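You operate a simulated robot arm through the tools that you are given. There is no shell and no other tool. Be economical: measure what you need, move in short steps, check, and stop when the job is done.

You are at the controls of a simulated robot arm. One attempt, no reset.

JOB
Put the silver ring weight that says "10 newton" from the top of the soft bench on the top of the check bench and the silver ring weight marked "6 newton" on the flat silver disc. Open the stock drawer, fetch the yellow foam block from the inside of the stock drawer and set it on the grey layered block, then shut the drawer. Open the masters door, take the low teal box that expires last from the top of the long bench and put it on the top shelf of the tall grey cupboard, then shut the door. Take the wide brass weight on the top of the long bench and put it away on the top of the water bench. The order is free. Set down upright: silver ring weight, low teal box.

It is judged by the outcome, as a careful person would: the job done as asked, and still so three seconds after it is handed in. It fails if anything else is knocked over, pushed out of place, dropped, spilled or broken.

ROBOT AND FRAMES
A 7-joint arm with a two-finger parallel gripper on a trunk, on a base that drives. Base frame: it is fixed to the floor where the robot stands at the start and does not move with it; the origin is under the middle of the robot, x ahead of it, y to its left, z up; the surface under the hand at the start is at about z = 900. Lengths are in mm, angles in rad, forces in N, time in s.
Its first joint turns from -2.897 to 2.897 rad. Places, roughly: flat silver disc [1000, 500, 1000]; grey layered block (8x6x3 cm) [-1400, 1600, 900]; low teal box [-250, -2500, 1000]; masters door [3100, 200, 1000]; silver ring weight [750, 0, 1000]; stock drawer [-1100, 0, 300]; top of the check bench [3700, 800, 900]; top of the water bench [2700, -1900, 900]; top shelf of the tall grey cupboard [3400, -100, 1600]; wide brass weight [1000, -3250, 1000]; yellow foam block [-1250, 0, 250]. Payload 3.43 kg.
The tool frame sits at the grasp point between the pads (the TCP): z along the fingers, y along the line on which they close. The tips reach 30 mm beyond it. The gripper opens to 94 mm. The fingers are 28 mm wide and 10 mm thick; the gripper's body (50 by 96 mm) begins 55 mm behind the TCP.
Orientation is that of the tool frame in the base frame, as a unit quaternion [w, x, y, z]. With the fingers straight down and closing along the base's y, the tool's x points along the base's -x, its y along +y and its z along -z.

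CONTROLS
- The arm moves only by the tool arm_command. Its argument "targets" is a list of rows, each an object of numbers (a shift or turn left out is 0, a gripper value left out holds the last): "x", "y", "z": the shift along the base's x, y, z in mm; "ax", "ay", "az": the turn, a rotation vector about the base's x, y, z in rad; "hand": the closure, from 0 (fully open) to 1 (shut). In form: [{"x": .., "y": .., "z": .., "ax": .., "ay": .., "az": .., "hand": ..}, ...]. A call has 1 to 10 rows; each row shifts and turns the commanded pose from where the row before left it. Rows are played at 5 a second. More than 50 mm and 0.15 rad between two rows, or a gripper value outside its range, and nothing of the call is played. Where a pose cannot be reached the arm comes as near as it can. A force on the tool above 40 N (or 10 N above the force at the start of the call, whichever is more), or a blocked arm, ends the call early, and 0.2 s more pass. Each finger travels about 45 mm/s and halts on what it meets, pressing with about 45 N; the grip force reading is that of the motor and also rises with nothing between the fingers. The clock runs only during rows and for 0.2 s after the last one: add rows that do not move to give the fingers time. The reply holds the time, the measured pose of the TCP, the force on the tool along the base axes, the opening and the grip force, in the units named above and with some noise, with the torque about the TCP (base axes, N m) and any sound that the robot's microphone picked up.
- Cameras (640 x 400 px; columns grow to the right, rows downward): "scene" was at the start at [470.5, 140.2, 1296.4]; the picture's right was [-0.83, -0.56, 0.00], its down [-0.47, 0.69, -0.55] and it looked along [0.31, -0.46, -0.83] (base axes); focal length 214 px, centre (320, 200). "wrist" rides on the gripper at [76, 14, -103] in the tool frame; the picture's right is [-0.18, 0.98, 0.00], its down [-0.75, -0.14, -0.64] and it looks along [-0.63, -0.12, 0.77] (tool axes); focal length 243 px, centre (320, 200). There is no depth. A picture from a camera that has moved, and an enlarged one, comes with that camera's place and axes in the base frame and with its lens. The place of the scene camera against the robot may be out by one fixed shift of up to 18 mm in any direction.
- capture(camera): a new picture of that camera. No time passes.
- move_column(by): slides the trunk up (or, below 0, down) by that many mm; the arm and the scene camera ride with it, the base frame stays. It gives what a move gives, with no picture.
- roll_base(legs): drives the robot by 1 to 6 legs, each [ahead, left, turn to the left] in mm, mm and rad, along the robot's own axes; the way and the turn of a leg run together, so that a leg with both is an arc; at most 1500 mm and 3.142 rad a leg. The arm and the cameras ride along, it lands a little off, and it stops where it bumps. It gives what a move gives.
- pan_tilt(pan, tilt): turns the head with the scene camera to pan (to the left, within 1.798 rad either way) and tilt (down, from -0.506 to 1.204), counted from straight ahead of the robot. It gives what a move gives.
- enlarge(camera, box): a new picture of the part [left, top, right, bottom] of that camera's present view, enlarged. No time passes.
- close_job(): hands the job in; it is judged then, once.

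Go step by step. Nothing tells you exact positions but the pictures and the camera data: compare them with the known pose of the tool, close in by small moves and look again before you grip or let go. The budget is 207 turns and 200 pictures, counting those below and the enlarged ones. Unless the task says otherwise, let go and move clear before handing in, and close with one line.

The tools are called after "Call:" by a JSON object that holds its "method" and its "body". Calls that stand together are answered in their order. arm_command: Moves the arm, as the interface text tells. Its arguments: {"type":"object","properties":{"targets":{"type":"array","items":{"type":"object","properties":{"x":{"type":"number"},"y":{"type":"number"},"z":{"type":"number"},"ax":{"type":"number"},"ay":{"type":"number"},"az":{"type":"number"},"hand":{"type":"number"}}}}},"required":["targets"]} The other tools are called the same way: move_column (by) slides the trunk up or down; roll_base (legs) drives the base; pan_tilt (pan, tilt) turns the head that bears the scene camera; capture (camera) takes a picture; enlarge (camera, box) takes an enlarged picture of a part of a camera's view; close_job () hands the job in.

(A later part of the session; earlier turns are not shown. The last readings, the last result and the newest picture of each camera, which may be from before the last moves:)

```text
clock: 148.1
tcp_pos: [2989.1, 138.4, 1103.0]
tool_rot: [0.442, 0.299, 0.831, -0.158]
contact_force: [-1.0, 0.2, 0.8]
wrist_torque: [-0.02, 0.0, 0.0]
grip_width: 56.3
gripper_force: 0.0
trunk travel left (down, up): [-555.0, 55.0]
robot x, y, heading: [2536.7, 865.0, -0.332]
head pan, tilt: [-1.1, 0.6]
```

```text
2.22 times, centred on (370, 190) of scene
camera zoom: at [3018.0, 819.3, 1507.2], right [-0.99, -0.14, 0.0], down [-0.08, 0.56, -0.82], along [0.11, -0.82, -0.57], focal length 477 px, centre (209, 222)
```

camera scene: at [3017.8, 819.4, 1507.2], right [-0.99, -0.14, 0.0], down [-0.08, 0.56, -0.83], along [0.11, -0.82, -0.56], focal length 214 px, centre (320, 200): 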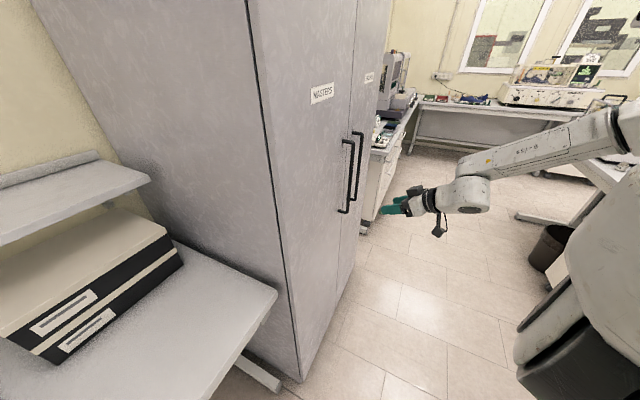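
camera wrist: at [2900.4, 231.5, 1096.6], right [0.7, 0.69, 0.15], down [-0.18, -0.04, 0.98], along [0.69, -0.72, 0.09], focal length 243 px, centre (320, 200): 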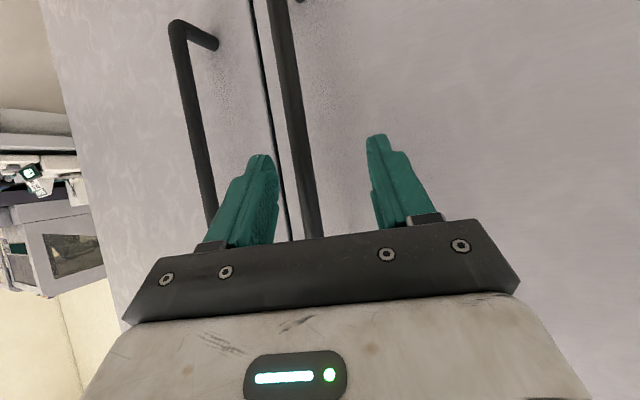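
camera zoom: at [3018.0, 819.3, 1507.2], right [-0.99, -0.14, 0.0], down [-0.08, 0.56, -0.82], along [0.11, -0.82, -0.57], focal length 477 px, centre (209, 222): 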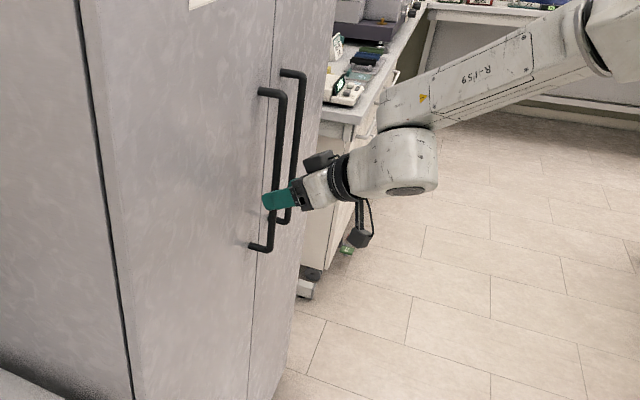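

Call:
{"method": "arm_command", "body": {"targets": [{"x": 15, "y": -21}, {"x": 14, "y": -20}, {}]}}

Call:
{"method": "capture", "body": {"camera": "wrist"}}

Call:
{"method": "enlarge", "body": {"camera": "scene", "box": [320, 120, 420, 220]}}

```text
clock: 148.7
tcp_pos: [3010.1, 104.3, 1101.6]
tool_rot: [0.441, 0.297, 0.832, -0.158]
contact_force: [-1.0, 0.5, -0.2]
wrist_torque: [0.05, -0.04, 0.08]
grip_width: 56.9
gripper_force: 0.0
trunk travel left (down, up): [-555.0, 55.0]
robot x, y, heading: [2538.9, 863.7, -0.335]
head pan, tilt: [-1.1, 0.6]
stopped in row 2: the force on the tool passed its limit at 57 N (the readings are from after the stop); the commanded pose is now the measured one
```

```text
133 pictures are left
camera wrist: at [2921.3, 196.1, 1096.2], right [0.7, 0.69, 0.15], down [-0.17, -0.04, 0.98], along [0.69, -0.72, 0.09], focal length 243 px, centre (320, 200)
```

wrist: 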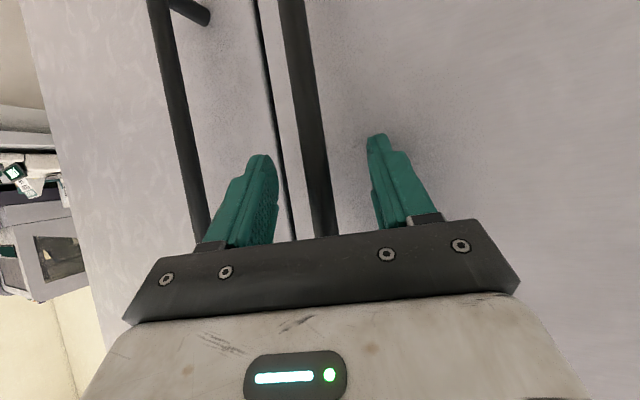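

```text
4.00 times, centred on (370, 170) of scene
camera zoom: at [3018.1, 818.9, 1507.2], right [-0.99, -0.14, 0.0], down [-0.08, 0.56, -0.82], along [0.11, -0.82, -0.57], focal length 858 px, centre (120, 320)
```

zoom: 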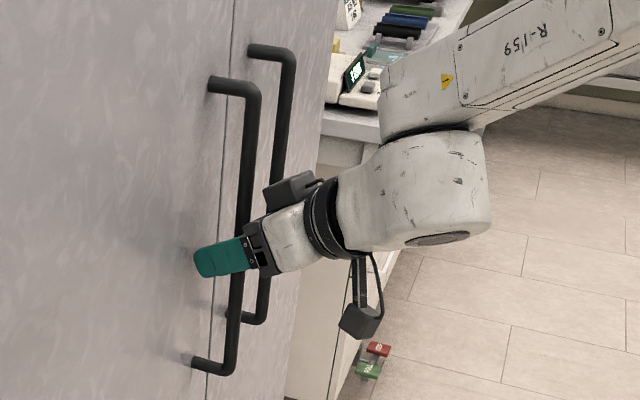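

The fingers straddle the bar with tips touching the door. I back off a touch and close.

Call:
{"method": "arm_command", "body": {"targets": [{"x": -5, "y": 4}, {"hand": 1}, {"hand": 1}, {"hand": 1}, {"hand": 1}, {"hand": 1}, {"hand": 1}]}}

Call:
{"method": "capture", "body": {"camera": "wrist"}}

```text
clock: 150.3
tcp_pos: [3005.4, 108.4, 1102.9]
tool_rot: [0.44, 0.298, 0.832, -0.159]
contact_force: [-5.6, -7.9, 0.9]
wrist_torque: [0.14, 0.03, -0.04]
grip_width: 16.4
gripper_force: 45.1
trunk travel left (down, up): [-555.0, 55.0]
robot x, y, heading: [2539.5, 861.7, -0.338]
head pan, tilt: [-1.1, 0.6]
```

```text
131 pictures are left
camera wrist: at [2915.8, 200.1, 1096.7], right [0.7, 0.69, 0.15], down [-0.17, -0.04, 0.98], along [0.69, -0.72, 0.09], focal length 243 px, centre (320, 200)
```

wrist: 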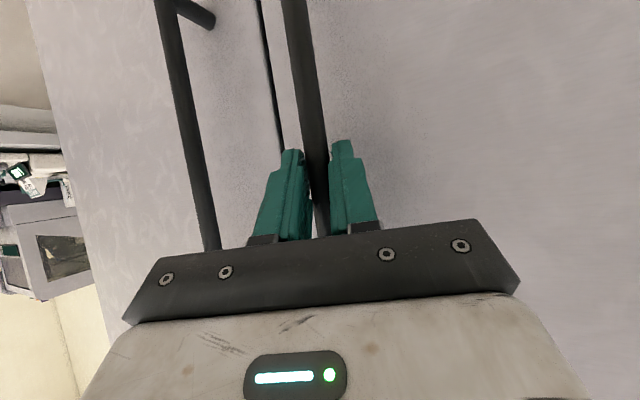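

Gripped. I pull the door along its arc.

Call:
{"method": "arm_command", "body": {"targets": [{"x": -17, "y": 10}, {"x": -17, "y": 10}, {"x": -16, "y": 11}, {"x": -16, "y": 12}, {}]}}

Call:
{"method": "capture", "body": {"camera": "scene"}}

```text
clock: 151.5
tcp_pos: [2937.7, 149.8, 1101.4]
tool_rot: [0.44, 0.298, 0.832, -0.159]
contact_force: [-12.9, -15.8, 7.4]
wrist_torque: [0.26, -0.05, -0.34]
grip_width: 13.6
gripper_force: 44.7
trunk travel left (down, up): [-555.0, 55.0]
robot x, y, heading: [2540.6, 862.6, -0.338]
head pan, tilt: [-1.1, 0.6]
```

```text
130 pictures are left
camera scene: at [3017.0, 818.4, 1507.6], right [-0.99, -0.14, 0.0], down [-0.08, 0.56, -0.82], along [0.11, -0.82, -0.57], focal length 214 px, centre (320, 200)
```

scene: 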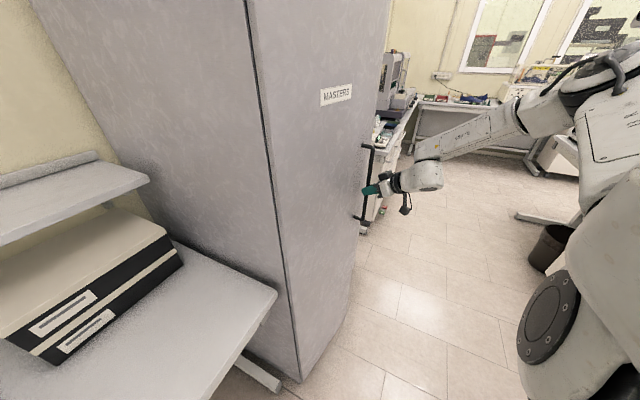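

The door is opening. I keep following the arc.

Call:
{"method": "arm_command", "body": {"targets": [{"x": -29, "y": 27}, {"x": -27, "y": 29}, {"x": -23, "y": 31}, {"x": -20, "y": 34}, {}]}}

Call:
{"method": "capture", "body": {"camera": "scene"}}

```text
clock: 152.7
tcp_pos: [2836.4, 270.2, 1102.1]
tool_rot: [0.439, 0.299, 0.832, -0.16]
contact_force: [-29.3, -16.7, 16.3]
wrist_torque: [0.19, -0.44, -0.64]
grip_width: 13.7
gripper_force: 45.2
trunk travel left (down, up): [-555.0, 55.0]
robot x, y, heading: [2534.6, 865.3, -0.336]
head pan, tilt: [-1.1, 0.6]
```

```text
129 pictures are left
camera scene: at [3016.1, 818.8, 1507.9], right [-0.99, -0.14, 0.0], down [-0.08, 0.56, -0.82], along [0.11, -0.82, -0.57], focal length 214 px, centre (320, 200)
```

scene: 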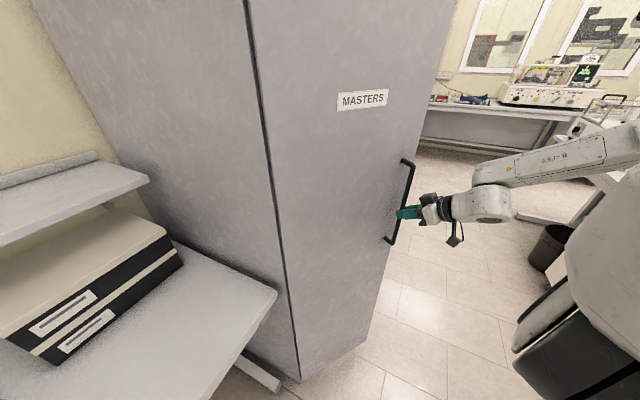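

Call:
{"method": "arm_command", "body": {"targets": [{"x": -25, "y": 31}, {"x": -14, "y": 38}, {"x": -10, "y": 40}, {}]}}

Call:
{"method": "arm_command", "body": {"targets": [{"x": -5, "y": 40}, {"x": -2, "y": 40}, {}]}}

Call:
{"method": "capture", "body": {"camera": "scene"}}

```text
clock: 153.7
tcp_pos: [2796.3, 384.2, 1100.8]
tool_rot: [0.445, 0.292, 0.832, -0.154]
contact_force: [22.5, 3.6, 8.5]
wrist_torque: [-0.88, -0.37, 0.39]
grip_width: 13.6
gripper_force: 45.4
trunk travel left (down, up): [-555.0, 55.0]
robot x, y, heading: [2535.8, 863.3, -0.337]
head pan, tilt: [-1.1, 0.6]
```

```text
clock: 154.2
tcp_pos: [2792.0, 436.4, 1099.6]
tool_rot: [0.446, 0.292, 0.832, -0.153]
contact_force: [3.6, 0.8, -1.0]
wrist_torque: [-0.62, 0.04, 0.35]
grip_width: 14.2
gripper_force: 45.8
trunk travel left (down, up): [-555.0, 55.0]
robot x, y, heading: [2536.1, 866.0, -0.329]
head pan, tilt: [-1.1, 0.6]
stopped in row 2: the force on the tool passed its limit at 42 N (the readings are from after the stop); the commanded pose is now the measured one
```

```text
128 pictures are left
camera scene: at [3018.5, 819.8, 1506.9], right [-0.99, -0.14, 0.0], down [-0.08, 0.56, -0.82], along [0.11, -0.82, -0.57], focal length 214 px, centre (320, 200)
```

scene: 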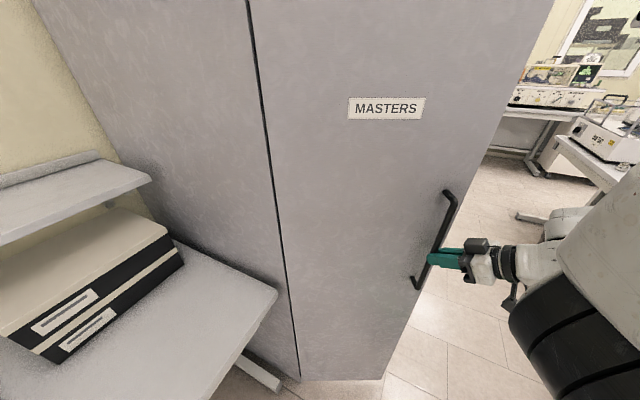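

The arm is getting cramped, so I'll continue the arc with base moves while gripping.

Call:
{"method": "roll_base", "body": {"legs": [[-25, 91, 0]]}}

Call:
{"method": "capture", "body": {"camera": "scene"}}

```text
clock: 155.7
tcp_pos: [2800.9, 531.2, 1100.3]
tool_rot: [0.448, 0.29, 0.832, -0.151]
contact_force: [5.5, -1.2, -12.7]
wrist_torque: [-0.71, 0.03, 0.07]
grip_width: 13.8
gripper_force: 44.7
trunk travel left (down, up): [-555.0, 55.0]
robot x, y, heading: [2539.5, 957.5, -0.334]
head pan, tilt: [-1.1, 0.6]
stopped in leg 1: the force on the tool passed its limit at 44 N (the readings are from after the stop); the commanded pose is now the measured one
```

```text
127 pictures are left
camera scene: at [3025.0, 912.5, 1507.2], right [-0.99, -0.14, 0.0], down [-0.08, 0.56, -0.82], along [0.11, -0.82, -0.57], focal length 214 px, centre (320, 200)
```

scene: 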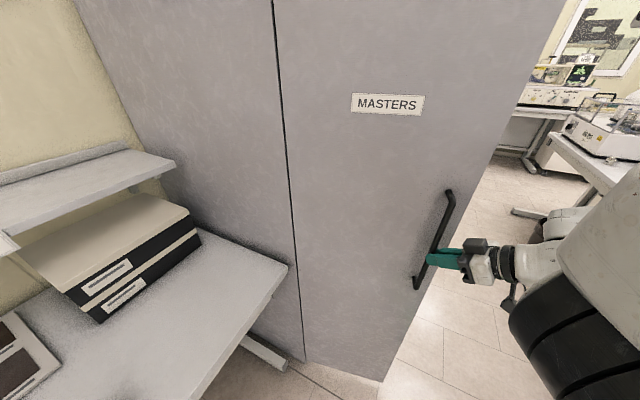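

Call:
{"method": "roll_base", "body": {"legs": [[-8, 60, 0]]}}

Call:
{"method": "roll_base", "body": {"legs": [[5, 60, 0]]}}

Call:
{"method": "capture", "body": {"camera": "scene"}}

```text
clock: 156.7
tcp_pos: [2814.9, 581.7, 1102.4]
tool_rot: [0.45, 0.287, 0.832, -0.149]
contact_force: [5.1, -3.3, -10.8]
wrist_torque: [-0.62, 0.09, 0.09]
grip_width: 13.6
gripper_force: 45.1
trunk travel left (down, up): [-555.0, 55.0]
robot x, y, heading: [2550.5, 1004.9, -0.328]
head pan, tilt: [-1.1, 0.6]
stopped in leg 1: the force on the tool passed its limit at 44 N (the readings are from after the stop); the commanded pose is now the measured one
```

```text
clock: 157.7
tcp_pos: [2842.2, 637.1, 1101.8]
tool_rot: [0.452, 0.286, 0.832, -0.147]
contact_force: [26.0, -14.8, -15.1]
wrist_torque: [-0.19, 0.72, 0.19]
grip_width: 13.9
gripper_force: 45.2
trunk travel left (down, up): [-555.0, 55.0]
robot x, y, heading: [2579.6, 1060.5, -0.33]
head pan, tilt: [-1.1, 0.6]
```

```text
126 pictures are left
camera scene: at [3061.3, 1017.4, 1506.7], right [-0.99, -0.14, 0.0], down [-0.08, 0.56, -0.82], along [0.12, -0.82, -0.57], focal length 214 px, centre (320, 200)
```

scene: 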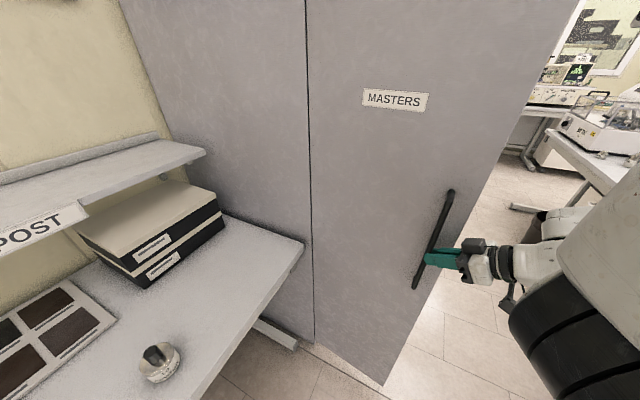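

The door stands at about 90°. I release and back out.

Call:
{"method": "arm_command", "body": {"targets": [{"hand": 0.3}, {"hand": 0.3}, {"hand": 0.3}, {}]}}

Call:
{"method": "roll_base", "body": {"legs": [[-130, 50, 0]]}}

Call:
{"method": "capture", "body": {"camera": "scene"}}

```text
clock: 158.7
tcp_pos: [2841.0, 636.0, 1102.0]
tool_rot: [0.452, 0.286, 0.832, -0.148]
contact_force: [0.3, 0.5, -0.3]
wrist_torque: [0.02, 0.03, 0.01]
grip_width: 66.0
gripper_force: 0.0
trunk travel left (down, up): [-555.0, 55.0]
robot x, y, heading: [2576.6, 1063.5, -0.33]
head pan, tilt: [-1.1, 0.6]
```

```text
clock: 160.0
tcp_pos: [2753.6, 713.2, 1102.4]
tool_rot: [0.452, 0.287, 0.832, -0.148]
contact_force: [-0.4, 0.6, 1.1]
wrist_torque: [0.01, -0.01, -0.01]
grip_width: 66.0
gripper_force: 0.1
trunk travel left (down, up): [-555.0, 55.0]
robot x, y, heading: [2492.3, 1133.5, -0.329]
head pan, tilt: [-1.1, 0.6]
stopped in leg 1: the robot was blocked; the commanded pose is now the measured one
```

```text
125 pictures are left
camera scene: at [2972.6, 1093.8, 1507.2], right [-0.99, -0.14, 0.0], down [-0.08, 0.56, -0.82], along [0.12, -0.82, -0.57], focal length 214 px, centre (320, 200)
```

scene: 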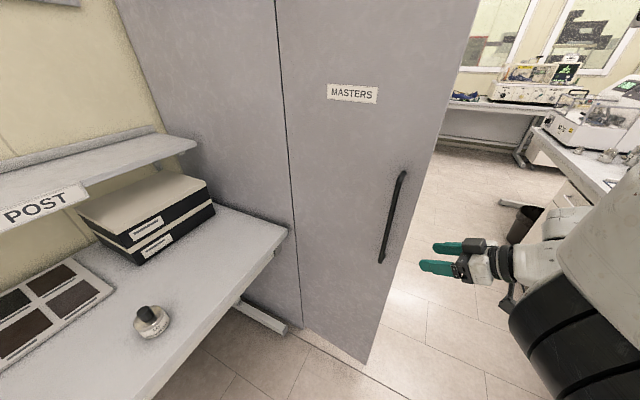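

The door is open and the rear of my base touches the soft bench; I go a little forward-left, level the hand and turn to face along the aisle toward the long bench.

Call:
{"method": "roll_base", "body": {"legs": [[130, 250, 0]]}}

Call:
{"method": "arm_command", "body": {"targets": [{"x": 15, "y": -8, "ax": 0.089, "ay": 0.108}, {"x": 15, "y": -8, "ax": 0.089, "ay": 0.108}, {"x": 15, "y": -8, "ax": 0.089, "ay": 0.108}, {"ax": 0.089, "ay": 0.108}, {"ax": 0.089, "ay": 0.108}, {"ax": 0.089, "ay": 0.108}, {"ax": 0.075, "ay": 0.091}, {}]}}

Call:
{"method": "roll_base", "body": {"legs": [[0, 0, -1.58]]}}

Call:
{"method": "pan_tilt", "body": {"pan": 0, "tilt": 0.4}}

Call:
{"method": "capture", "body": {"camera": "scene"}}

```text
clock: 161.9
tcp_pos: [2956.8, 909.9, 1102.6]
tool_rot: [0.452, 0.287, 0.832, -0.147]
contact_force: [0.1, -0.2, 0.7]
wrist_torque: [0.02, 0.02, 0.02]
grip_width: 65.7
gripper_force: 0.1
trunk travel left (down, up): [-555.0, 55.0]
robot x, y, heading: [2694.5, 1335.6, -0.332]
head pan, tilt: [-1.1, 0.6]
```

```text
clock: 163.7
tcp_pos: [2997.7, 893.9, 1101.2]
tool_rot: [0.075, 0.334, 0.939, -0.018]
contact_force: [0.1, -0.5, -0.2]
wrist_torque: [0.0, -0.01, -0.04]
grip_width: 66.1
gripper_force: 0.0
out of reach, approached as far as the arm can: row 3, 4
trunk travel left (down, up): [-555.0, 55.0]
robot x, y, heading: [2698.2, 1336.5, -0.337]
head pan, tilt: [-1.1, 0.6]
```

```text
clock: 168.0
tcp_pos: [2242.7, 1045.4, 1101.2]
tool_rot: [0.04, 0.907, 0.414, -0.066]
contact_force: [-0.1, 0.4, -0.3]
wrist_torque: [0.0, -0.01, 0.03]
grip_width: 65.6
gripper_force: 0.1
trunk travel left (down, up): [-555.0, 55.0]
robot x, y, heading: [2692.4, 1337.4, -1.933]
head pan, tilt: [-1.1, 0.6]
```

```text
clock: 169.3
tcp_pos: [2244.1, 1045.1, 1102.1]
tool_rot: [0.04, 0.907, 0.414, -0.068]
contact_force: [0.4, -0.2, 0.0]
wrist_torque: [0.01, 0.02, 0.04]
grip_width: 65.7
gripper_force: 0.0
trunk travel left (down, up): [-555.0, 55.0]
robot x, y, heading: [2692.6, 1334.3, -1.933]
head pan, tilt: [0.0, 0.4]
```

```text
124 pictures are left
camera scene: at [2674.6, 768.6, 1525.5], right [-0.93, 0.36, 0.0], down [0.14, 0.36, -0.92], along [-0.33, -0.86, -0.39], focal length 214 px, centre (320, 200)
```

scene: 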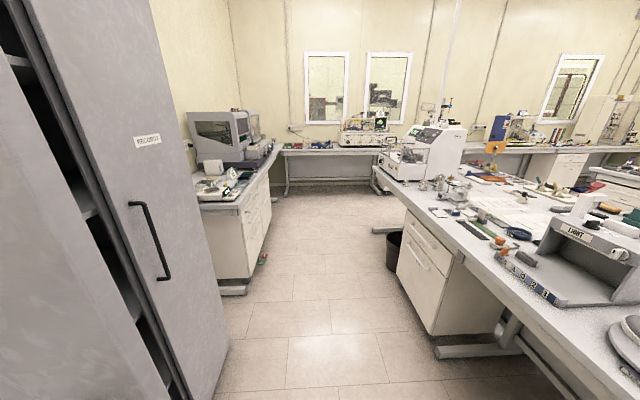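

Call:
{"method": "pan_tilt", "body": {"pan": -1.2, "tilt": 0.5}}

Call:
{"method": "capture", "body": {"camera": "scene"}}

```text
clock: 170.8
tcp_pos: [2244.6, 1045.9, 1102.3]
tool_rot: [0.04, 0.907, 0.414, -0.066]
contact_force: [1.0, 0.0, -0.5]
wrist_torque: [0.0, 0.04, -0.01]
grip_width: 66.0
gripper_force: 0.1
trunk travel left (down, up): [-555.0, 55.0]
robot x, y, heading: [2695.8, 1334.9, -1.932]
head pan, tilt: [-1.201, 0.499]
```

```text
123 pictures are left
camera scene: at [2616.6, 854.5, 1516.3], right [-0.01, 1.0, 0.0], down [0.48, 0.0, -0.88], along [-0.88, -0.01, -0.48], focal length 214 px, centre (320, 200)
```

scene: 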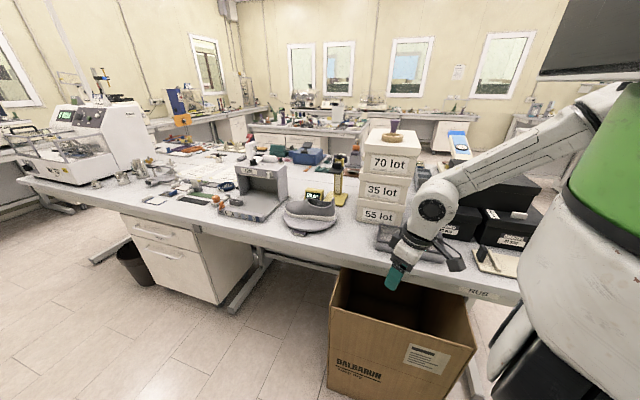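

The way along the aisle is clear at n≈2000. I drive ahead, keeping clear of the open door.

Call:
{"method": "roll_base", "body": {"legs": [[400, -60, 0], [1200, 0, 0], [1200, 0, 0]]}}

Call:
{"method": "pan_tilt", "body": {"pan": 0, "tilt": 0.4}}

Call:
{"method": "capture", "body": {"camera": "scene"}}

```text
clock: 184.6
tcp_pos: [1182.0, -1522.5, 1100.9]
tool_rot: [0.039, 0.912, 0.403, -0.068]
contact_force: [-1.2, -0.5, -0.4]
wrist_torque: [0.0, -0.02, 0.02]
grip_width: 66.0
gripper_force: 0.1
trunk travel left (down, up): [-555.0, 55.0]
robot x, y, heading: [1640.6, -1246.9, -1.958]
head pan, tilt: [-1.201, 0.499]
```

```text
clock: 186.0
tcp_pos: [1183.1, -1522.6, 1101.9]
tool_rot: [0.039, 0.912, 0.403, -0.067]
contact_force: [0.4, 0.4, 0.2]
wrist_torque: [-0.02, -0.02, 0.0]
grip_width: 65.8
gripper_force: 0.1
trunk travel left (down, up): [-555.0, 55.0]
robot x, y, heading: [1642.9, -1242.4, -1.96]
head pan, tilt: [0.0, 0.4]
```

```text
122 pictures are left
camera scene: at [1606.1, -1810.3, 1525.5], right [-0.93, 0.38, 0.0], down [0.15, 0.36, -0.92], along [-0.35, -0.85, -0.39], focal length 214 px, centre (320, 200)
```

scene: 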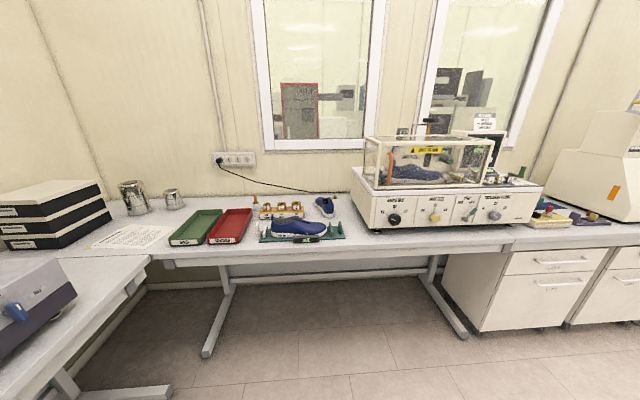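

Call:
{"method": "enlarge", "body": {"camera": "scene", "box": [160, 160, 360, 280]}}

Call:
{"method": "pan_tilt", "body": {"pan": -0.9, "tilt": 0.4}}

Call:
{"method": "capture", "body": {"camera": "scene"}}

Call:
{"method": "pan_tilt", "body": {"pan": 0.9, "tilt": 0.5}}

Call:
{"method": "capture", "body": {"camera": "scene"}}

```text
3.20 times, centred on (260, 220) of scene
camera zoom: at [1606.1, -1810.3, 1525.5], right [-0.93, 0.38, 0.0], down [0.15, 0.36, -0.92], along [-0.35, -0.85, -0.39], focal length 686 px, centre (512, 136)
```

zoom: 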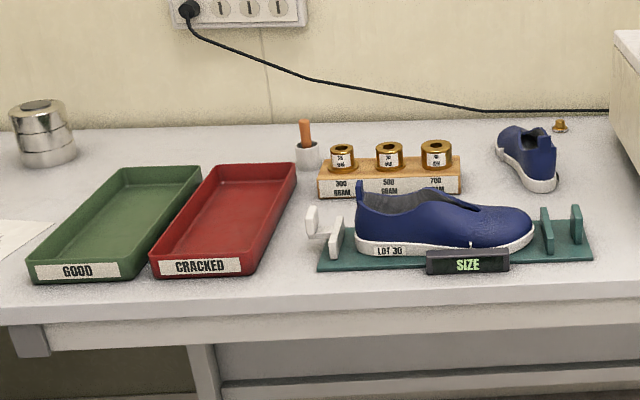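

```text
clock: 187.2
tcp_pos: [1183.6, -1522.8, 1101.5]
tool_rot: [0.039, 0.912, 0.403, -0.067]
contact_force: [-0.1, -0.7, 0.0]
wrist_torque: [0.01, -0.02, 0.0]
grip_width: 65.8
gripper_force: 0.0
trunk travel left (down, up): [-555.0, 55.0]
robot x, y, heading: [1639.7, -1248.0, -1.957]
head pan, tilt: [-0.901, 0.4]
```

```text
120 pictures are left
camera scene: at [1552.2, -1750.5, 1525.5], right [-0.28, 0.96, 0.0], down [0.37, 0.11, -0.92], along [-0.88, -0.26, -0.39], focal length 214 px, centre (320, 200)
```

scene: 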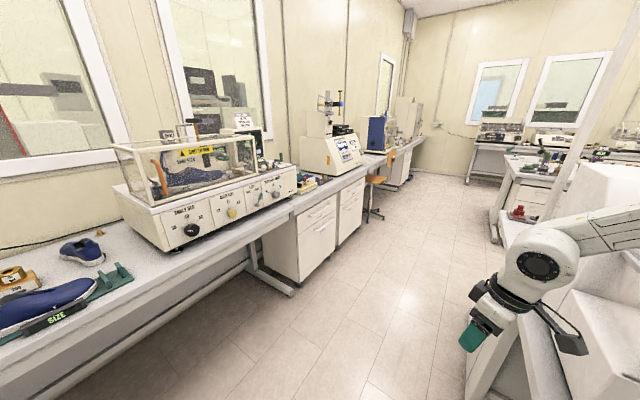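

```text
clock: 189.0
tcp_pos: [1182.4, -1522.4, 1101.9]
tool_rot: [0.039, 0.912, 0.403, -0.068]
contact_force: [-0.1, 0.1, 0.0]
wrist_torque: [0.01, 0.01, -0.06]
grip_width: 65.6
gripper_force: 0.2
trunk travel left (down, up): [-555.0, 55.0]
robot x, y, heading: [1637.6, -1240.6, -1.958]
head pan, tilt: [0.901, 0.499]
```

```text
119 pictures are left
camera scene: at [1685.7, -1803.9, 1516.3], right [-0.87, -0.49, 0.0], down [-0.23, 0.42, -0.88], along [0.43, -0.77, -0.48], focal length 214 px, centre (320, 200)
```

scene: 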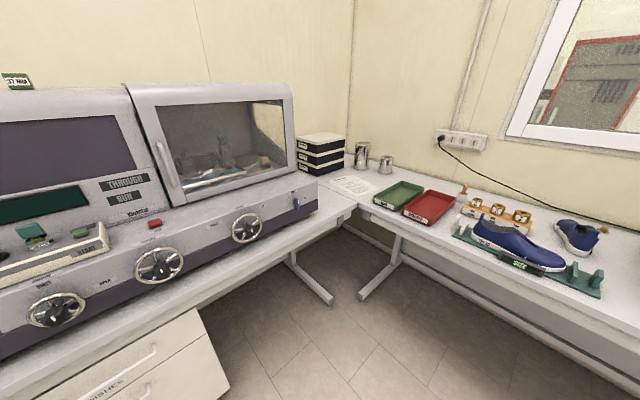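

Call:
{"method": "pan_tilt", "body": {"pan": 0, "tilt": 0.5}}

Call:
{"method": "enlarge", "body": {"camera": "scene", "box": [300, 150, 360, 200]}}

Call:
{"method": "enlarge", "body": {"camera": "scene", "box": [240, 160, 320, 210]}}

```text
clock: 190.2
tcp_pos: [1182.2, -1523.5, 1101.1]
tool_rot: [0.039, 0.912, 0.404, -0.067]
contact_force: [0.0, 0.0, -0.3]
wrist_torque: [-0.01, -0.02, -0.03]
grip_width: 65.9
gripper_force: 0.1
trunk travel left (down, up): [-555.0, 55.0]
robot x, y, heading: [1637.5, -1248.6, -1.958]
head pan, tilt: [0.0, 0.499]
```

```text
8.00 times, centred on (330, 175) of scene
camera zoom: at [1606.8, -1808.8, 1516.3], right [-0.93, 0.38, 0.0], down [0.18, 0.44, -0.88], along [-0.33, -0.81, -0.48], focal length 1716 px, centre (240, 400)
```

zoom: 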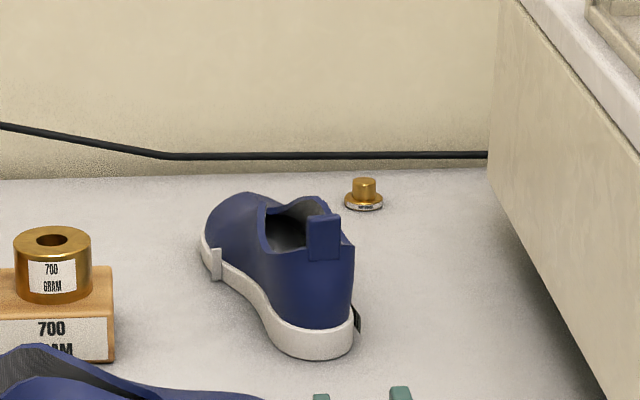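

```text
8.00 times, centred on (280, 185) of scene
camera zoom: at [1606.8, -1808.8, 1516.3], right [-0.93, 0.38, 0.0], down [0.18, 0.44, -0.88], along [-0.33, -0.81, -0.48], focal length 1716 px, centre (640, 320)
```

zoom: 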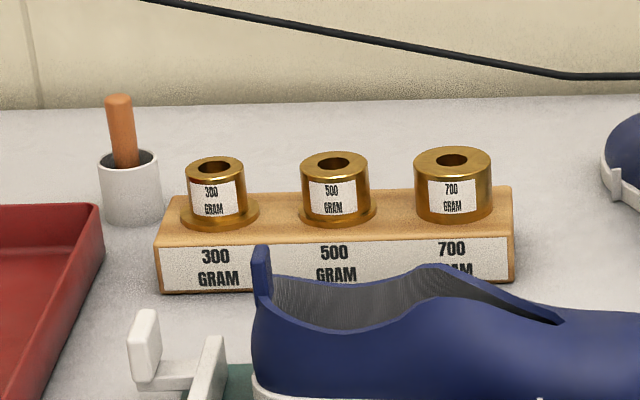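

The wide brass weight (small flanged with a knob) is at the back of the long bench near (940, -3140), behind a shoe. I square the hand to that bench and drive up to it.

Call:
{"method": "arm_command", "body": {"targets": [{"x": 40, "y": -15, "ax": 0.127, "ay": -0.09}, {"x": 40, "y": -15, "az": 0.132}, {"x": 40, "y": -15, "az": 0.132}, {"x": 40, "y": -15, "az": 0.132}, {"x": 40, "y": -15}, {"x": 40, "y": -15}, {"x": 40, "y": -15}, {}]}}

Call:
{"method": "roll_base", "body": {"legs": [[0, 0, 0.045], [700, 0, 0]]}}

Call:
{"method": "pan_tilt", "body": {"pan": -0.3, "tilt": 0.6}}

Call:
{"method": "capture", "body": {"camera": "scene"}}

```text
refused: row 1 steps farther than a row can; nothing moved
```

```text
clock: 194.4
tcp_pos: [960.3, -2206.9, 1102.3]
tool_rot: [0.041, 0.902, 0.424, -0.067]
contact_force: [0.5, 0.0, -0.1]
wrist_torque: [-0.01, -0.02, 0.0]
grip_width: 66.0
gripper_force: 0.0
trunk travel left (down, up): [-555.0, 55.0]
robot x, y, heading: [1402.4, -1908.2, -1.913]
head pan, tilt: [0.0, 0.499]
```

```text
clock: 195.2
tcp_pos: [961.9, -2205.6, 1101.6]
tool_rot: [0.041, 0.902, 0.424, -0.066]
contact_force: [-0.6, 0.0, -0.4]
wrist_torque: [-0.01, -0.01, -0.02]
grip_width: 66.0
gripper_force: 0.2
trunk travel left (down, up): [-555.0, 55.0]
robot x, y, heading: [1399.9, -1908.9, -1.917]
head pan, tilt: [-0.3, 0.6]
```

```text
116 pictures are left
camera scene: at [1376.0, -2455.9, 1507.3], right [-0.8, 0.6, 0.0], down [0.34, 0.45, -0.83], along [-0.49, -0.66, -0.56], focal length 214 px, centre (320, 200)
```

scene: 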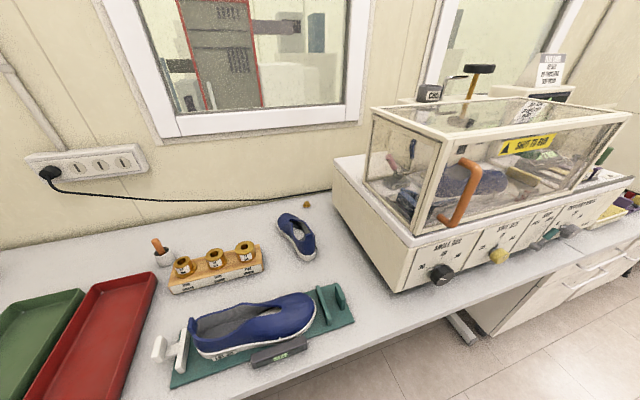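

Call:
{"method": "arm_command", "body": {"targets": [{"x": 40, "y": -15, "ax": 0.064, "ay": -0.045}, {"x": 40, "y": -15, "ax": 0.064, "ay": -0.045}, {"x": 40, "y": -15, "az": 0.132}, {"x": 40, "y": -15, "az": 0.132}, {"x": 40, "y": -15, "az": 0.132}, {"x": 40, "y": -15}, {"x": 40, "y": -15}, {"x": 40, "y": -15}, {}]}}

Call:
{"method": "roll_base", "body": {"legs": [[300, 80, 0]]}}

Call:
{"method": "capture", "body": {"camera": "wrist"}}

Call:
{"method": "pan_tilt", "body": {"pan": -0.9, "tilt": 0.6}}

Call:
{"method": "capture", "body": {"camera": "scene"}}

```text
clock: 197.2
tcp_pos: [1183.1, -2381.1, 1074.7]
tool_rot: [0.002, 0.804, 0.595, 0.004]
contact_force: [0.8, -1.0, 0.1]
wrist_torque: [0.01, 0.02, -0.01]
grip_width: 65.8
gripper_force: 0.1
out of reach, approached as far as the arm can: row 4, 5, 6, 7, 8
trunk travel left (down, up): [-555.0, 55.0]
robot x, y, heading: [1402.4, -1905.6, -1.907]
head pan, tilt: [-0.3, 0.6]
```

```text
clock: 199.0
tcp_pos: [1170.2, -2598.2, 1076.5]
tool_rot: [-0.002, 0.807, 0.59, 0.014]
contact_force: [-0.3, -0.2, 0.3]
wrist_torque: [0.02, -0.01, 0.01]
grip_width: 65.9
gripper_force: 0.0
trunk travel left (down, up): [-555.0, 55.0]
robot x, y, heading: [1387.6, -2143.0, -1.916]
head pan, tilt: [-0.3, 0.6]
stopped in leg 1: the robot was blocked; the commanded pose is now the measured one
```

```text
115 pictures are left
camera wrist: at [1204.9, -2531.4, 1181.0], right [0.88, -0.48, 0.01], down [-0.38, -0.69, 0.62], along [-0.29, -0.55, -0.79], focal length 243 px, centre (320, 200)
```

wrist: 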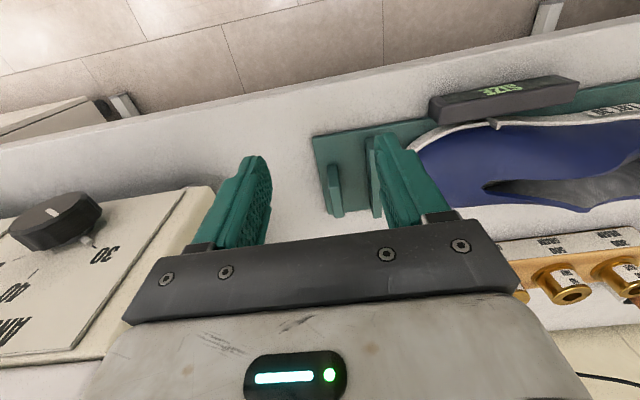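

```text
clock: 200.0
tcp_pos: [1169.9, -2598.1, 1076.1]
tool_rot: [-0.002, 0.808, 0.588, 0.017]
contact_force: [0.5, -0.2, 1.4]
wrist_torque: [0.0, -0.04, -0.02]
grip_width: 66.0
gripper_force: 0.1
trunk travel left (down, up): [-555.0, 55.0]
robot x, y, heading: [1384.3, -2144.9, -1.918]
head pan, tilt: [-0.901, 0.6]
```

```text
114 pictures are left
camera scene: at [1328.4, -2645.1, 1509.1], right [-0.32, 0.95, 0.0], down [0.53, 0.18, -0.83], along [-0.78, -0.27, -0.56], focal length 214 px, centre (320, 200)
```

scene: 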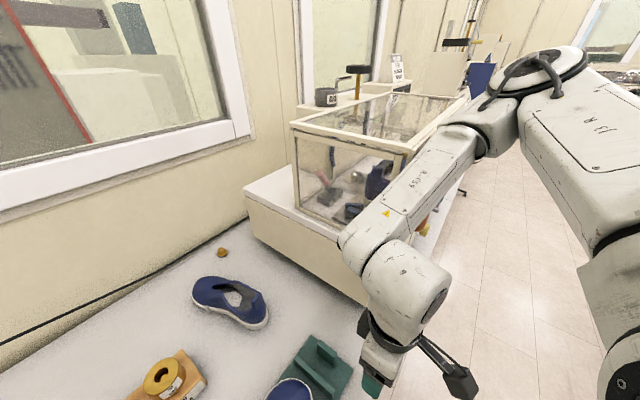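

The forearm seems to be against the glass case; I back off at once and look.

Call:
{"method": "roll_base", "body": {"legs": [[-120, 0, 0]]}}

Call:
{"method": "capture", "body": {"camera": "scene"}}

```text
clock: 201.2
tcp_pos: [1210.3, -2488.4, 1073.3]
tool_rot: [-0.003, 0.807, 0.59, 0.017]
contact_force: [0.3, -0.1, -0.8]
wrist_torque: [-0.01, 0.01, 0.01]
grip_width: 65.9
gripper_force: 0.1
trunk travel left (down, up): [-555.0, 55.0]
robot x, y, heading: [1429.5, -2027.9, -1.913]
head pan, tilt: [-0.901, 0.6]
```

```text
113 pictures are left
camera scene: at [1368.7, -2535.9, 1507.2], right [-0.32, 0.95, 0.0], down [0.54, 0.18, -0.82], along [-0.78, -0.27, -0.57], focal length 214 px, centre (320, 200)
```

scene: 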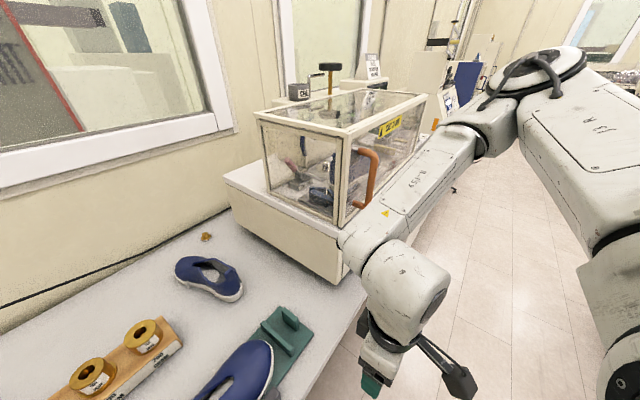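

The case is unmoved. I'll shift left so the arm extends straight past the case's left side, raise and extend.

Call:
{"method": "roll_base", "body": {"legs": [[0, 190, 0]]}}

Call:
{"method": "arm_command", "body": {"targets": [{"x": -13, "y": -38, "z": 10}, {"x": -13, "y": -38, "z": 10}, {"x": -13, "y": -38, "z": 10}, {"x": -13, "y": -38, "z": 10}, {"x": -13, "y": -38, "z": 10}, {}]}}

Call:
{"method": "roll_base", "body": {"legs": [[200, 0, 0]]}}

Call:
{"method": "capture", "body": {"camera": "scene"}}

Call:
{"method": "capture", "body": {"camera": "wrist"}}

```text
clock: 202.8
tcp_pos: [1395.0, -2554.6, 1073.5]
tool_rot: [-0.003, 0.808, 0.589, 0.018]
contact_force: [-0.2, -0.1, -0.4]
wrist_torque: [0.01, -0.02, 0.0]
grip_width: 65.6
gripper_force: 0.0
trunk travel left (down, up): [-555.0, 55.0]
robot x, y, heading: [1613.0, -2093.2, -1.916]
head pan, tilt: [-0.901, 0.6]
```

```text
clock: 204.2
tcp_pos: [1327.8, -2744.2, 1126.0]
tool_rot: [-0.003, 0.808, 0.589, 0.017]
contact_force: [0.7, -0.6, -0.9]
wrist_torque: [-0.03, 0.0, -0.03]
grip_width: 65.6
gripper_force: 0.1
trunk travel left (down, up): [-555.0, 55.0]
robot x, y, heading: [1612.7, -2096.9, -1.92]
head pan, tilt: [-0.901, 0.6]
```

```text
clock: 205.8
tcp_pos: [1260.9, -2931.5, 1124.5]
tool_rot: [-0.003, 0.808, 0.589, 0.018]
contact_force: [-0.2, -0.2, 0.5]
wrist_torque: [-0.03, 0.02, 0.01]
grip_width: 66.3
gripper_force: 0.0
trunk travel left (down, up): [-555.0, 55.0]
robot x, y, heading: [1547.5, -2284.5, -1.915]
head pan, tilt: [-0.901, 0.6]
```

```text
112 pictures are left
camera scene: at [1486.1, -2789.9, 1507.2], right [-0.32, 0.95, 0.0], down [0.54, 0.18, -0.82], along [-0.78, -0.26, -0.57], focal length 214 px, centre (320, 200)
```

scene: 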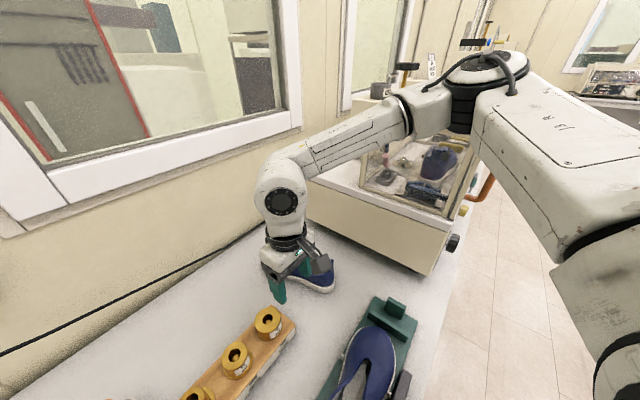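

```text
111 pictures are left
camera wrist: at [1295.9, -2865.4, 1229.7], right [0.88, -0.48, 0.01], down [-0.38, -0.69, 0.62], along [-0.29, -0.55, -0.79], focal length 243 px, centre (320, 200)
```

wrist: 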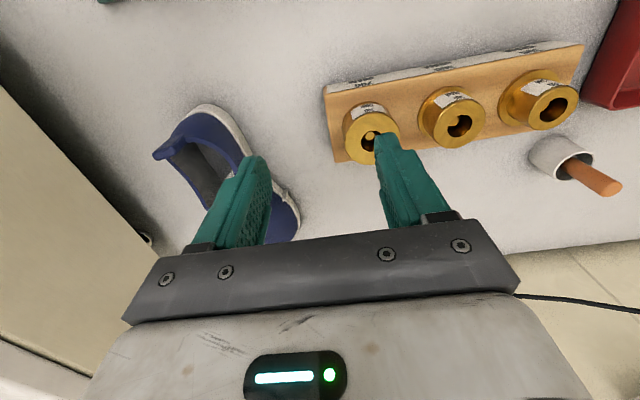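

Call:
{"method": "roll_base", "body": {"legs": [[130, 0, 0]]}}

Call:
{"method": "arm_command", "body": {"targets": [{"x": -40, "y": -14}, {"x": -40, "y": -14}, {"x": -40, "y": -14}, {"x": -40, "y": -14}, {}]}}

Call:
{"method": "capture", "body": {"camera": "scene"}}

Call:
{"method": "capture", "body": {"camera": "wrist"}}

```text
clock: 207.1
tcp_pos: [1218.5, -3054.5, 1124.4]
tool_rot: [-0.003, 0.807, 0.59, 0.017]
contact_force: [0.1, 0.5, -0.3]
wrist_torque: [0.0, -0.02, 0.03]
grip_width: 65.6
gripper_force: 0.0
trunk travel left (down, up): [-555.0, 55.0]
robot x, y, heading: [1501.0, -2404.2, -1.91]
head pan, tilt: [-0.901, 0.6]
```

```text
clock: 208.3
tcp_pos: [1058.2, -3110.2, 1124.4]
tool_rot: [-0.003, 0.807, 0.59, 0.017]
contact_force: [0.4, -0.4, 0.6]
wrist_torque: [-0.01, 0.02, 0.01]
grip_width: 66.0
gripper_force: 0.1
trunk travel left (down, up): [-555.0, 55.0]
robot x, y, heading: [1501.0, -2407.7, -1.915]
head pan, tilt: [-0.901, 0.6]
```

```text
110 pictures are left
camera scene: at [1442.7, -2913.6, 1507.2], right [-0.32, 0.95, 0.0], down [0.54, 0.18, -0.82], along [-0.78, -0.27, -0.57], focal length 214 px, centre (320, 200)
```

scene: 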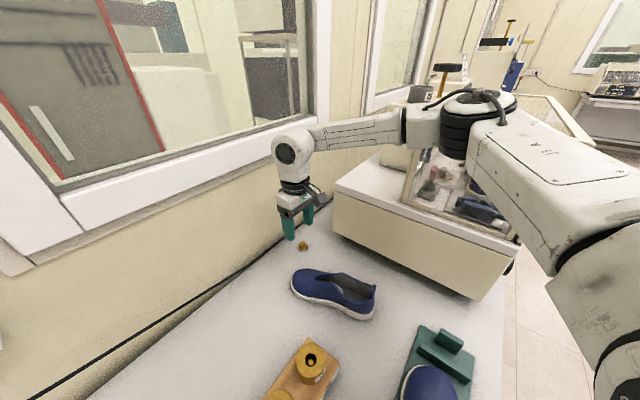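

```text
109 pictures are left
camera wrist: at [1092.7, -3044.6, 1229.7], right [0.88, -0.47, 0.01], down [-0.38, -0.69, 0.62], along [-0.28, -0.55, -0.79], focal length 243 px, centre (320, 200)
```

wrist: 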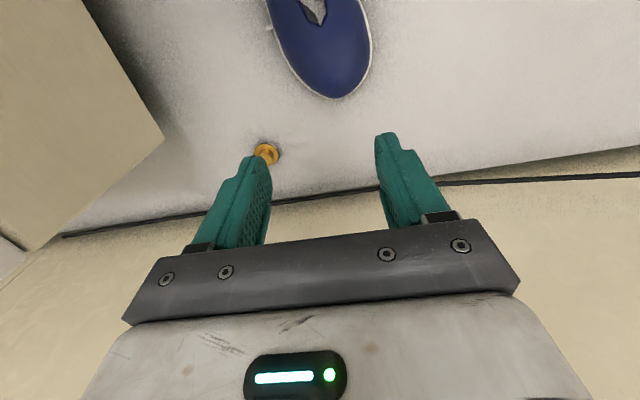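

The brass weight is at about (955, -3152). I move above it and part-way down.

Call:
{"method": "arm_command", "body": {"targets": [{"x": -35, "y": -14, "hand": 0.4}, {"x": -35, "y": -14}, {"x": -33, "y": -13}, {"z": -40}, {"z": -40}, {"z": -20}, {}]}}

Call:
{"method": "capture", "body": {"camera": "wrist"}}

Call:
{"method": "capture", "body": {"camera": "scene"}}

```text
clock: 209.9
tcp_pos: [1003.7, -3131.5, 1103.3]
tool_rot: [-0.002, 0.809, 0.588, 0.016]
contact_force: [-0.1, 0.6, 0.5]
wrist_torque: [0.02, -0.01, 0.01]
grip_width: 56.4
gripper_force: 0.1
out of reach, approached as far as the arm can: row 2, 3, 4, 5, 6
trunk travel left (down, up): [-555.0, 55.0]
robot x, y, heading: [1503.4, -2405.7, -1.913]
head pan, tilt: [-0.901, 0.6]
```

```text
108 pictures are left
camera wrist: at [1039.0, -3065.1, 1209.1], right [0.88, -0.48, 0.01], down [-0.38, -0.69, 0.62], along [-0.29, -0.54, -0.79], focal length 243 px, centre (320, 200)
```

wrist: 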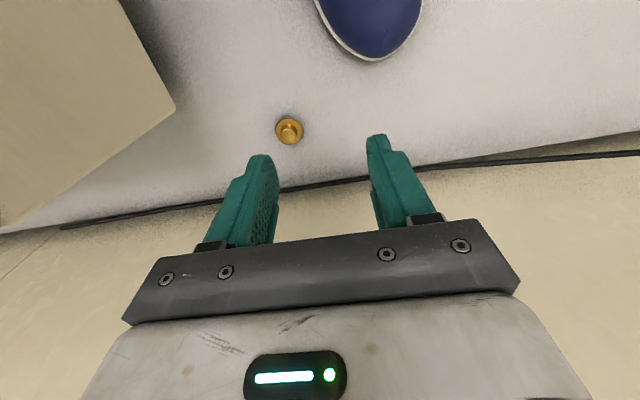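

```text
107 pictures are left
camera scene: at [1442.8, -2913.6, 1507.2], right [-0.32, 0.95, 0.0], down [0.54, 0.18, -0.82], along [-0.78, -0.27, -0.57], focal length 214 px, centre (320, 200)
```

scene: 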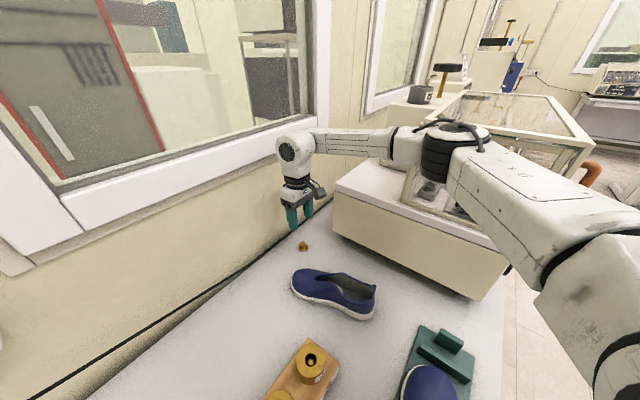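

At this height the arm is at its limit; pitching the hand outward gains reach without bringing the elbow near the glass case.

Call:
{"method": "arm_command", "body": {"targets": [{"ax": -0.133, "ay": 0.043}, {"ax": -0.133, "ay": 0.043}, {"ax": -0.133, "ay": 0.043}, {"ax": -0.133, "ay": 0.043}, {"x": -25, "y": -10}, {"x": -22, "y": -10}, {}]}}

Call:
{"method": "capture", "body": {"camera": "wrist"}}

Call:
{"method": "capture", "body": {"camera": "scene"}}

```text
clock: 211.5
tcp_pos: [965.9, -3156.1, 1107.8]
tool_rot: [0.159, 0.776, 0.574, -0.208]
contact_force: [-0.6, -0.2, 1.0]
wrist_torque: [0.02, -0.04, 0.04]
grip_width: 56.7
gripper_force: 0.1
trunk travel left (down, up): [-555.0, 55.0]
robot x, y, heading: [1505.6, -2408.3, -1.906]
head pan, tilt: [-0.901, 0.6]
```

```text
106 pictures are left
camera wrist: at [1013.8, -3047.8, 1157.3], right [0.89, -0.44, 0.1], down [-0.24, -0.27, 0.93], along [-0.38, -0.86, -0.34], focal length 243 px, centre (320, 200)
```

wrist: 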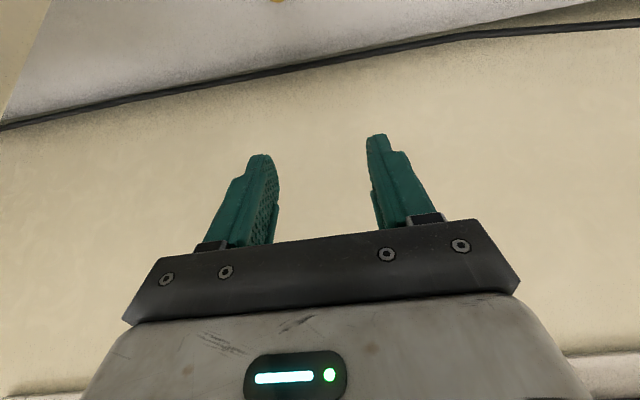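

```text
105 pictures are left
camera scene: at [1453.2, -2914.9, 1508.0], right [-0.33, 0.94, 0.0], down [0.53, 0.18, -0.83], along [-0.78, -0.27, -0.56], focal length 214 px, centre (320, 200)
```

scene: 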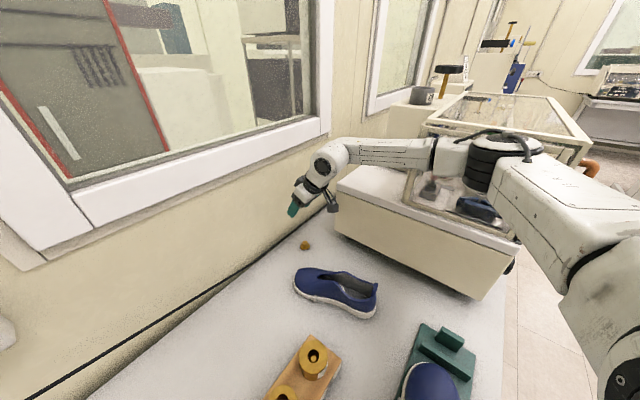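

Call:
{"method": "enlarge", "body": {"camera": "scene", "box": [380, 80, 620, 280]}}

```text
2.00 times, centred on (500, 180) of scene
camera zoom: at [1453.2, -2914.9, 1508.0], right [-0.33, 0.94, 0.0], down [0.53, 0.18, -0.83], along [-0.78, -0.27, -0.56], focal length 429 px, centre (-40, 240)
```

zoom: 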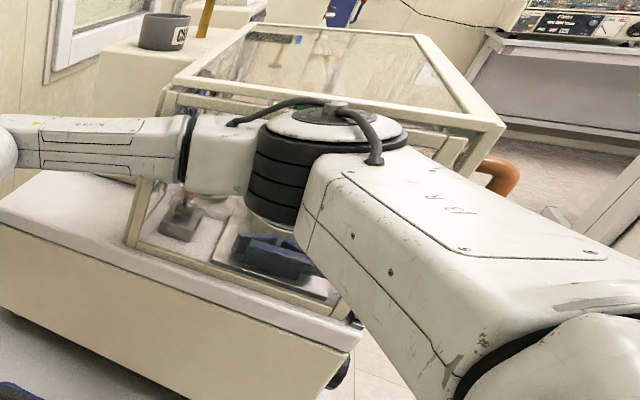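

The elbow is brushing the case, so I undo this pose, then shift the base left and yaw the hand rightward for a straighter reach.

Call:
{"method": "arm_command", "body": {"targets": [{"x": 22, "y": 10}, {"x": 25, "y": 10}, {"ax": 0.133, "ay": -0.043}, {"ax": 0.133, "ay": -0.043}, {"ax": 0.133, "ay": -0.043}, {"ax": 0.133, "ay": -0.043}, {"x": 40, "y": 15}, {"x": 40, "y": 15}, {"x": 40, "y": 15}, {}]}}

Call:
{"method": "roll_base", "body": {"legs": [[0, 200, 0]]}}

Call:
{"method": "arm_command", "body": {"targets": [{"x": -30, "y": 5, "az": -0.13}, {"x": -30, "y": 5, "az": -0.13}, {"x": -30, "y": 5, "az": -0.13}, {"x": -30, "y": 5, "az": -0.13}, {"x": -30, "y": 5, "az": -0.1}, {}]}}

Call:
{"method": "capture", "body": {"camera": "scene"}}

```text
clock: 213.7
tcp_pos: [1122.2, -3087.8, 1104.6]
tool_rot: [0.018, 0.807, 0.59, -0.012]
contact_force: [-0.5, -0.2, 0.0]
wrist_torque: [0.01, 0.0, 0.02]
grip_width: 56.5
gripper_force: 0.1
out of reach, approached as far as the arm can: row 6
trunk travel left (down, up): [-555.0, 55.0]
robot x, y, heading: [1508.2, -2407.3, -1.91]
head pan, tilt: [-0.901, 0.6]
```

```text
clock: 215.3
tcp_pos: [1316.3, -3157.3, 1103.3]
tool_rot: [0.018, 0.805, 0.592, -0.012]
contact_force: [1.1, -0.1, 0.3]
wrist_torque: [0.0, -0.01, 0.01]
grip_width: 56.1
gripper_force: 0.1
trunk travel left (down, up): [-555.0, 55.0]
robot x, y, heading: [1698.6, -2471.9, -1.91]
head pan, tilt: [-0.901, 0.6]
```

```text
clock: 216.7
tcp_pos: [1165.0, -3131.7, 1103.3]
tool_rot: [0.013, 0.948, 0.317, -0.016]
contact_force: [0.5, 0.3, 0.4]
wrist_torque: [0.03, 0.03, 0.01]
grip_width: 56.6
gripper_force: 0.1
trunk travel left (down, up): [-555.0, 55.0]
robot x, y, heading: [1694.8, -2471.9, -1.915]
head pan, tilt: [-0.901, 0.6]
```

```text
103 pictures are left
camera scene: at [1636.4, -2981.8, 1507.2], right [-0.33, 0.95, 0.0], down [0.53, 0.18, -0.82], along [-0.78, -0.27, -0.57], focal length 214 px, centre (320, 200)
```

scene: 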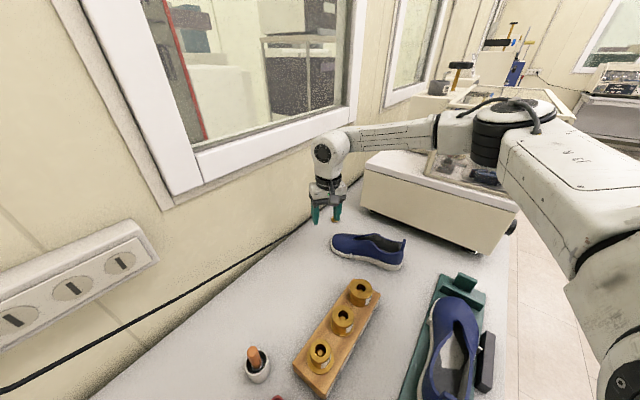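

Call:
{"method": "arm_command", "body": {"targets": [{"x": -25, "y": -2, "ax": -0.084, "ay": 0.112}, {"x": -25, "y": -2, "ax": -0.084, "ay": 0.112}, {"x": -25, "y": -2, "ax": -0.084, "ay": 0.112}, {"x": -25, "y": -2}, {"x": -25, "y": -2}, {}]}}

Call:
{"method": "capture", "body": {"camera": "scene"}}

```text
clock: 218.1
tcp_pos: [1042.0, -3143.0, 1103.0]
tool_rot: [0.078, 0.923, 0.31, -0.214]
contact_force: [-0.3, -0.4, 0.0]
wrist_torque: [-0.01, 0.0, -0.03]
grip_width: 56.4
gripper_force: 0.0
trunk travel left (down, up): [-555.0, 55.0]
robot x, y, heading: [1695.0, -2474.8, -1.91]
head pan, tilt: [-0.901, 0.6]
```

```text
102 pictures are left
camera scene: at [1636.4, -2981.8, 1507.2], right [-0.33, 0.95, 0.0], down [0.53, 0.18, -0.82], along [-0.78, -0.27, -0.57], focal length 214 px, centre (320, 200)
```

scene: 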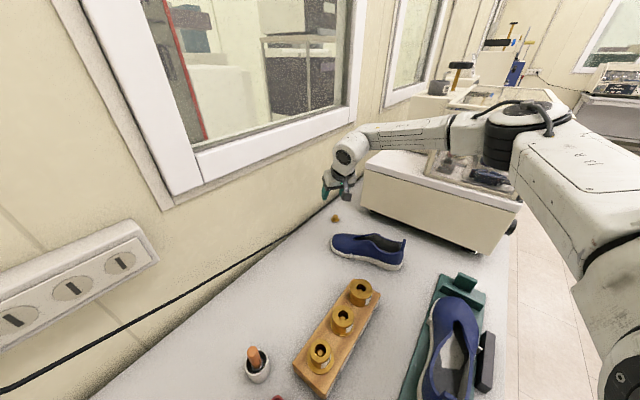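

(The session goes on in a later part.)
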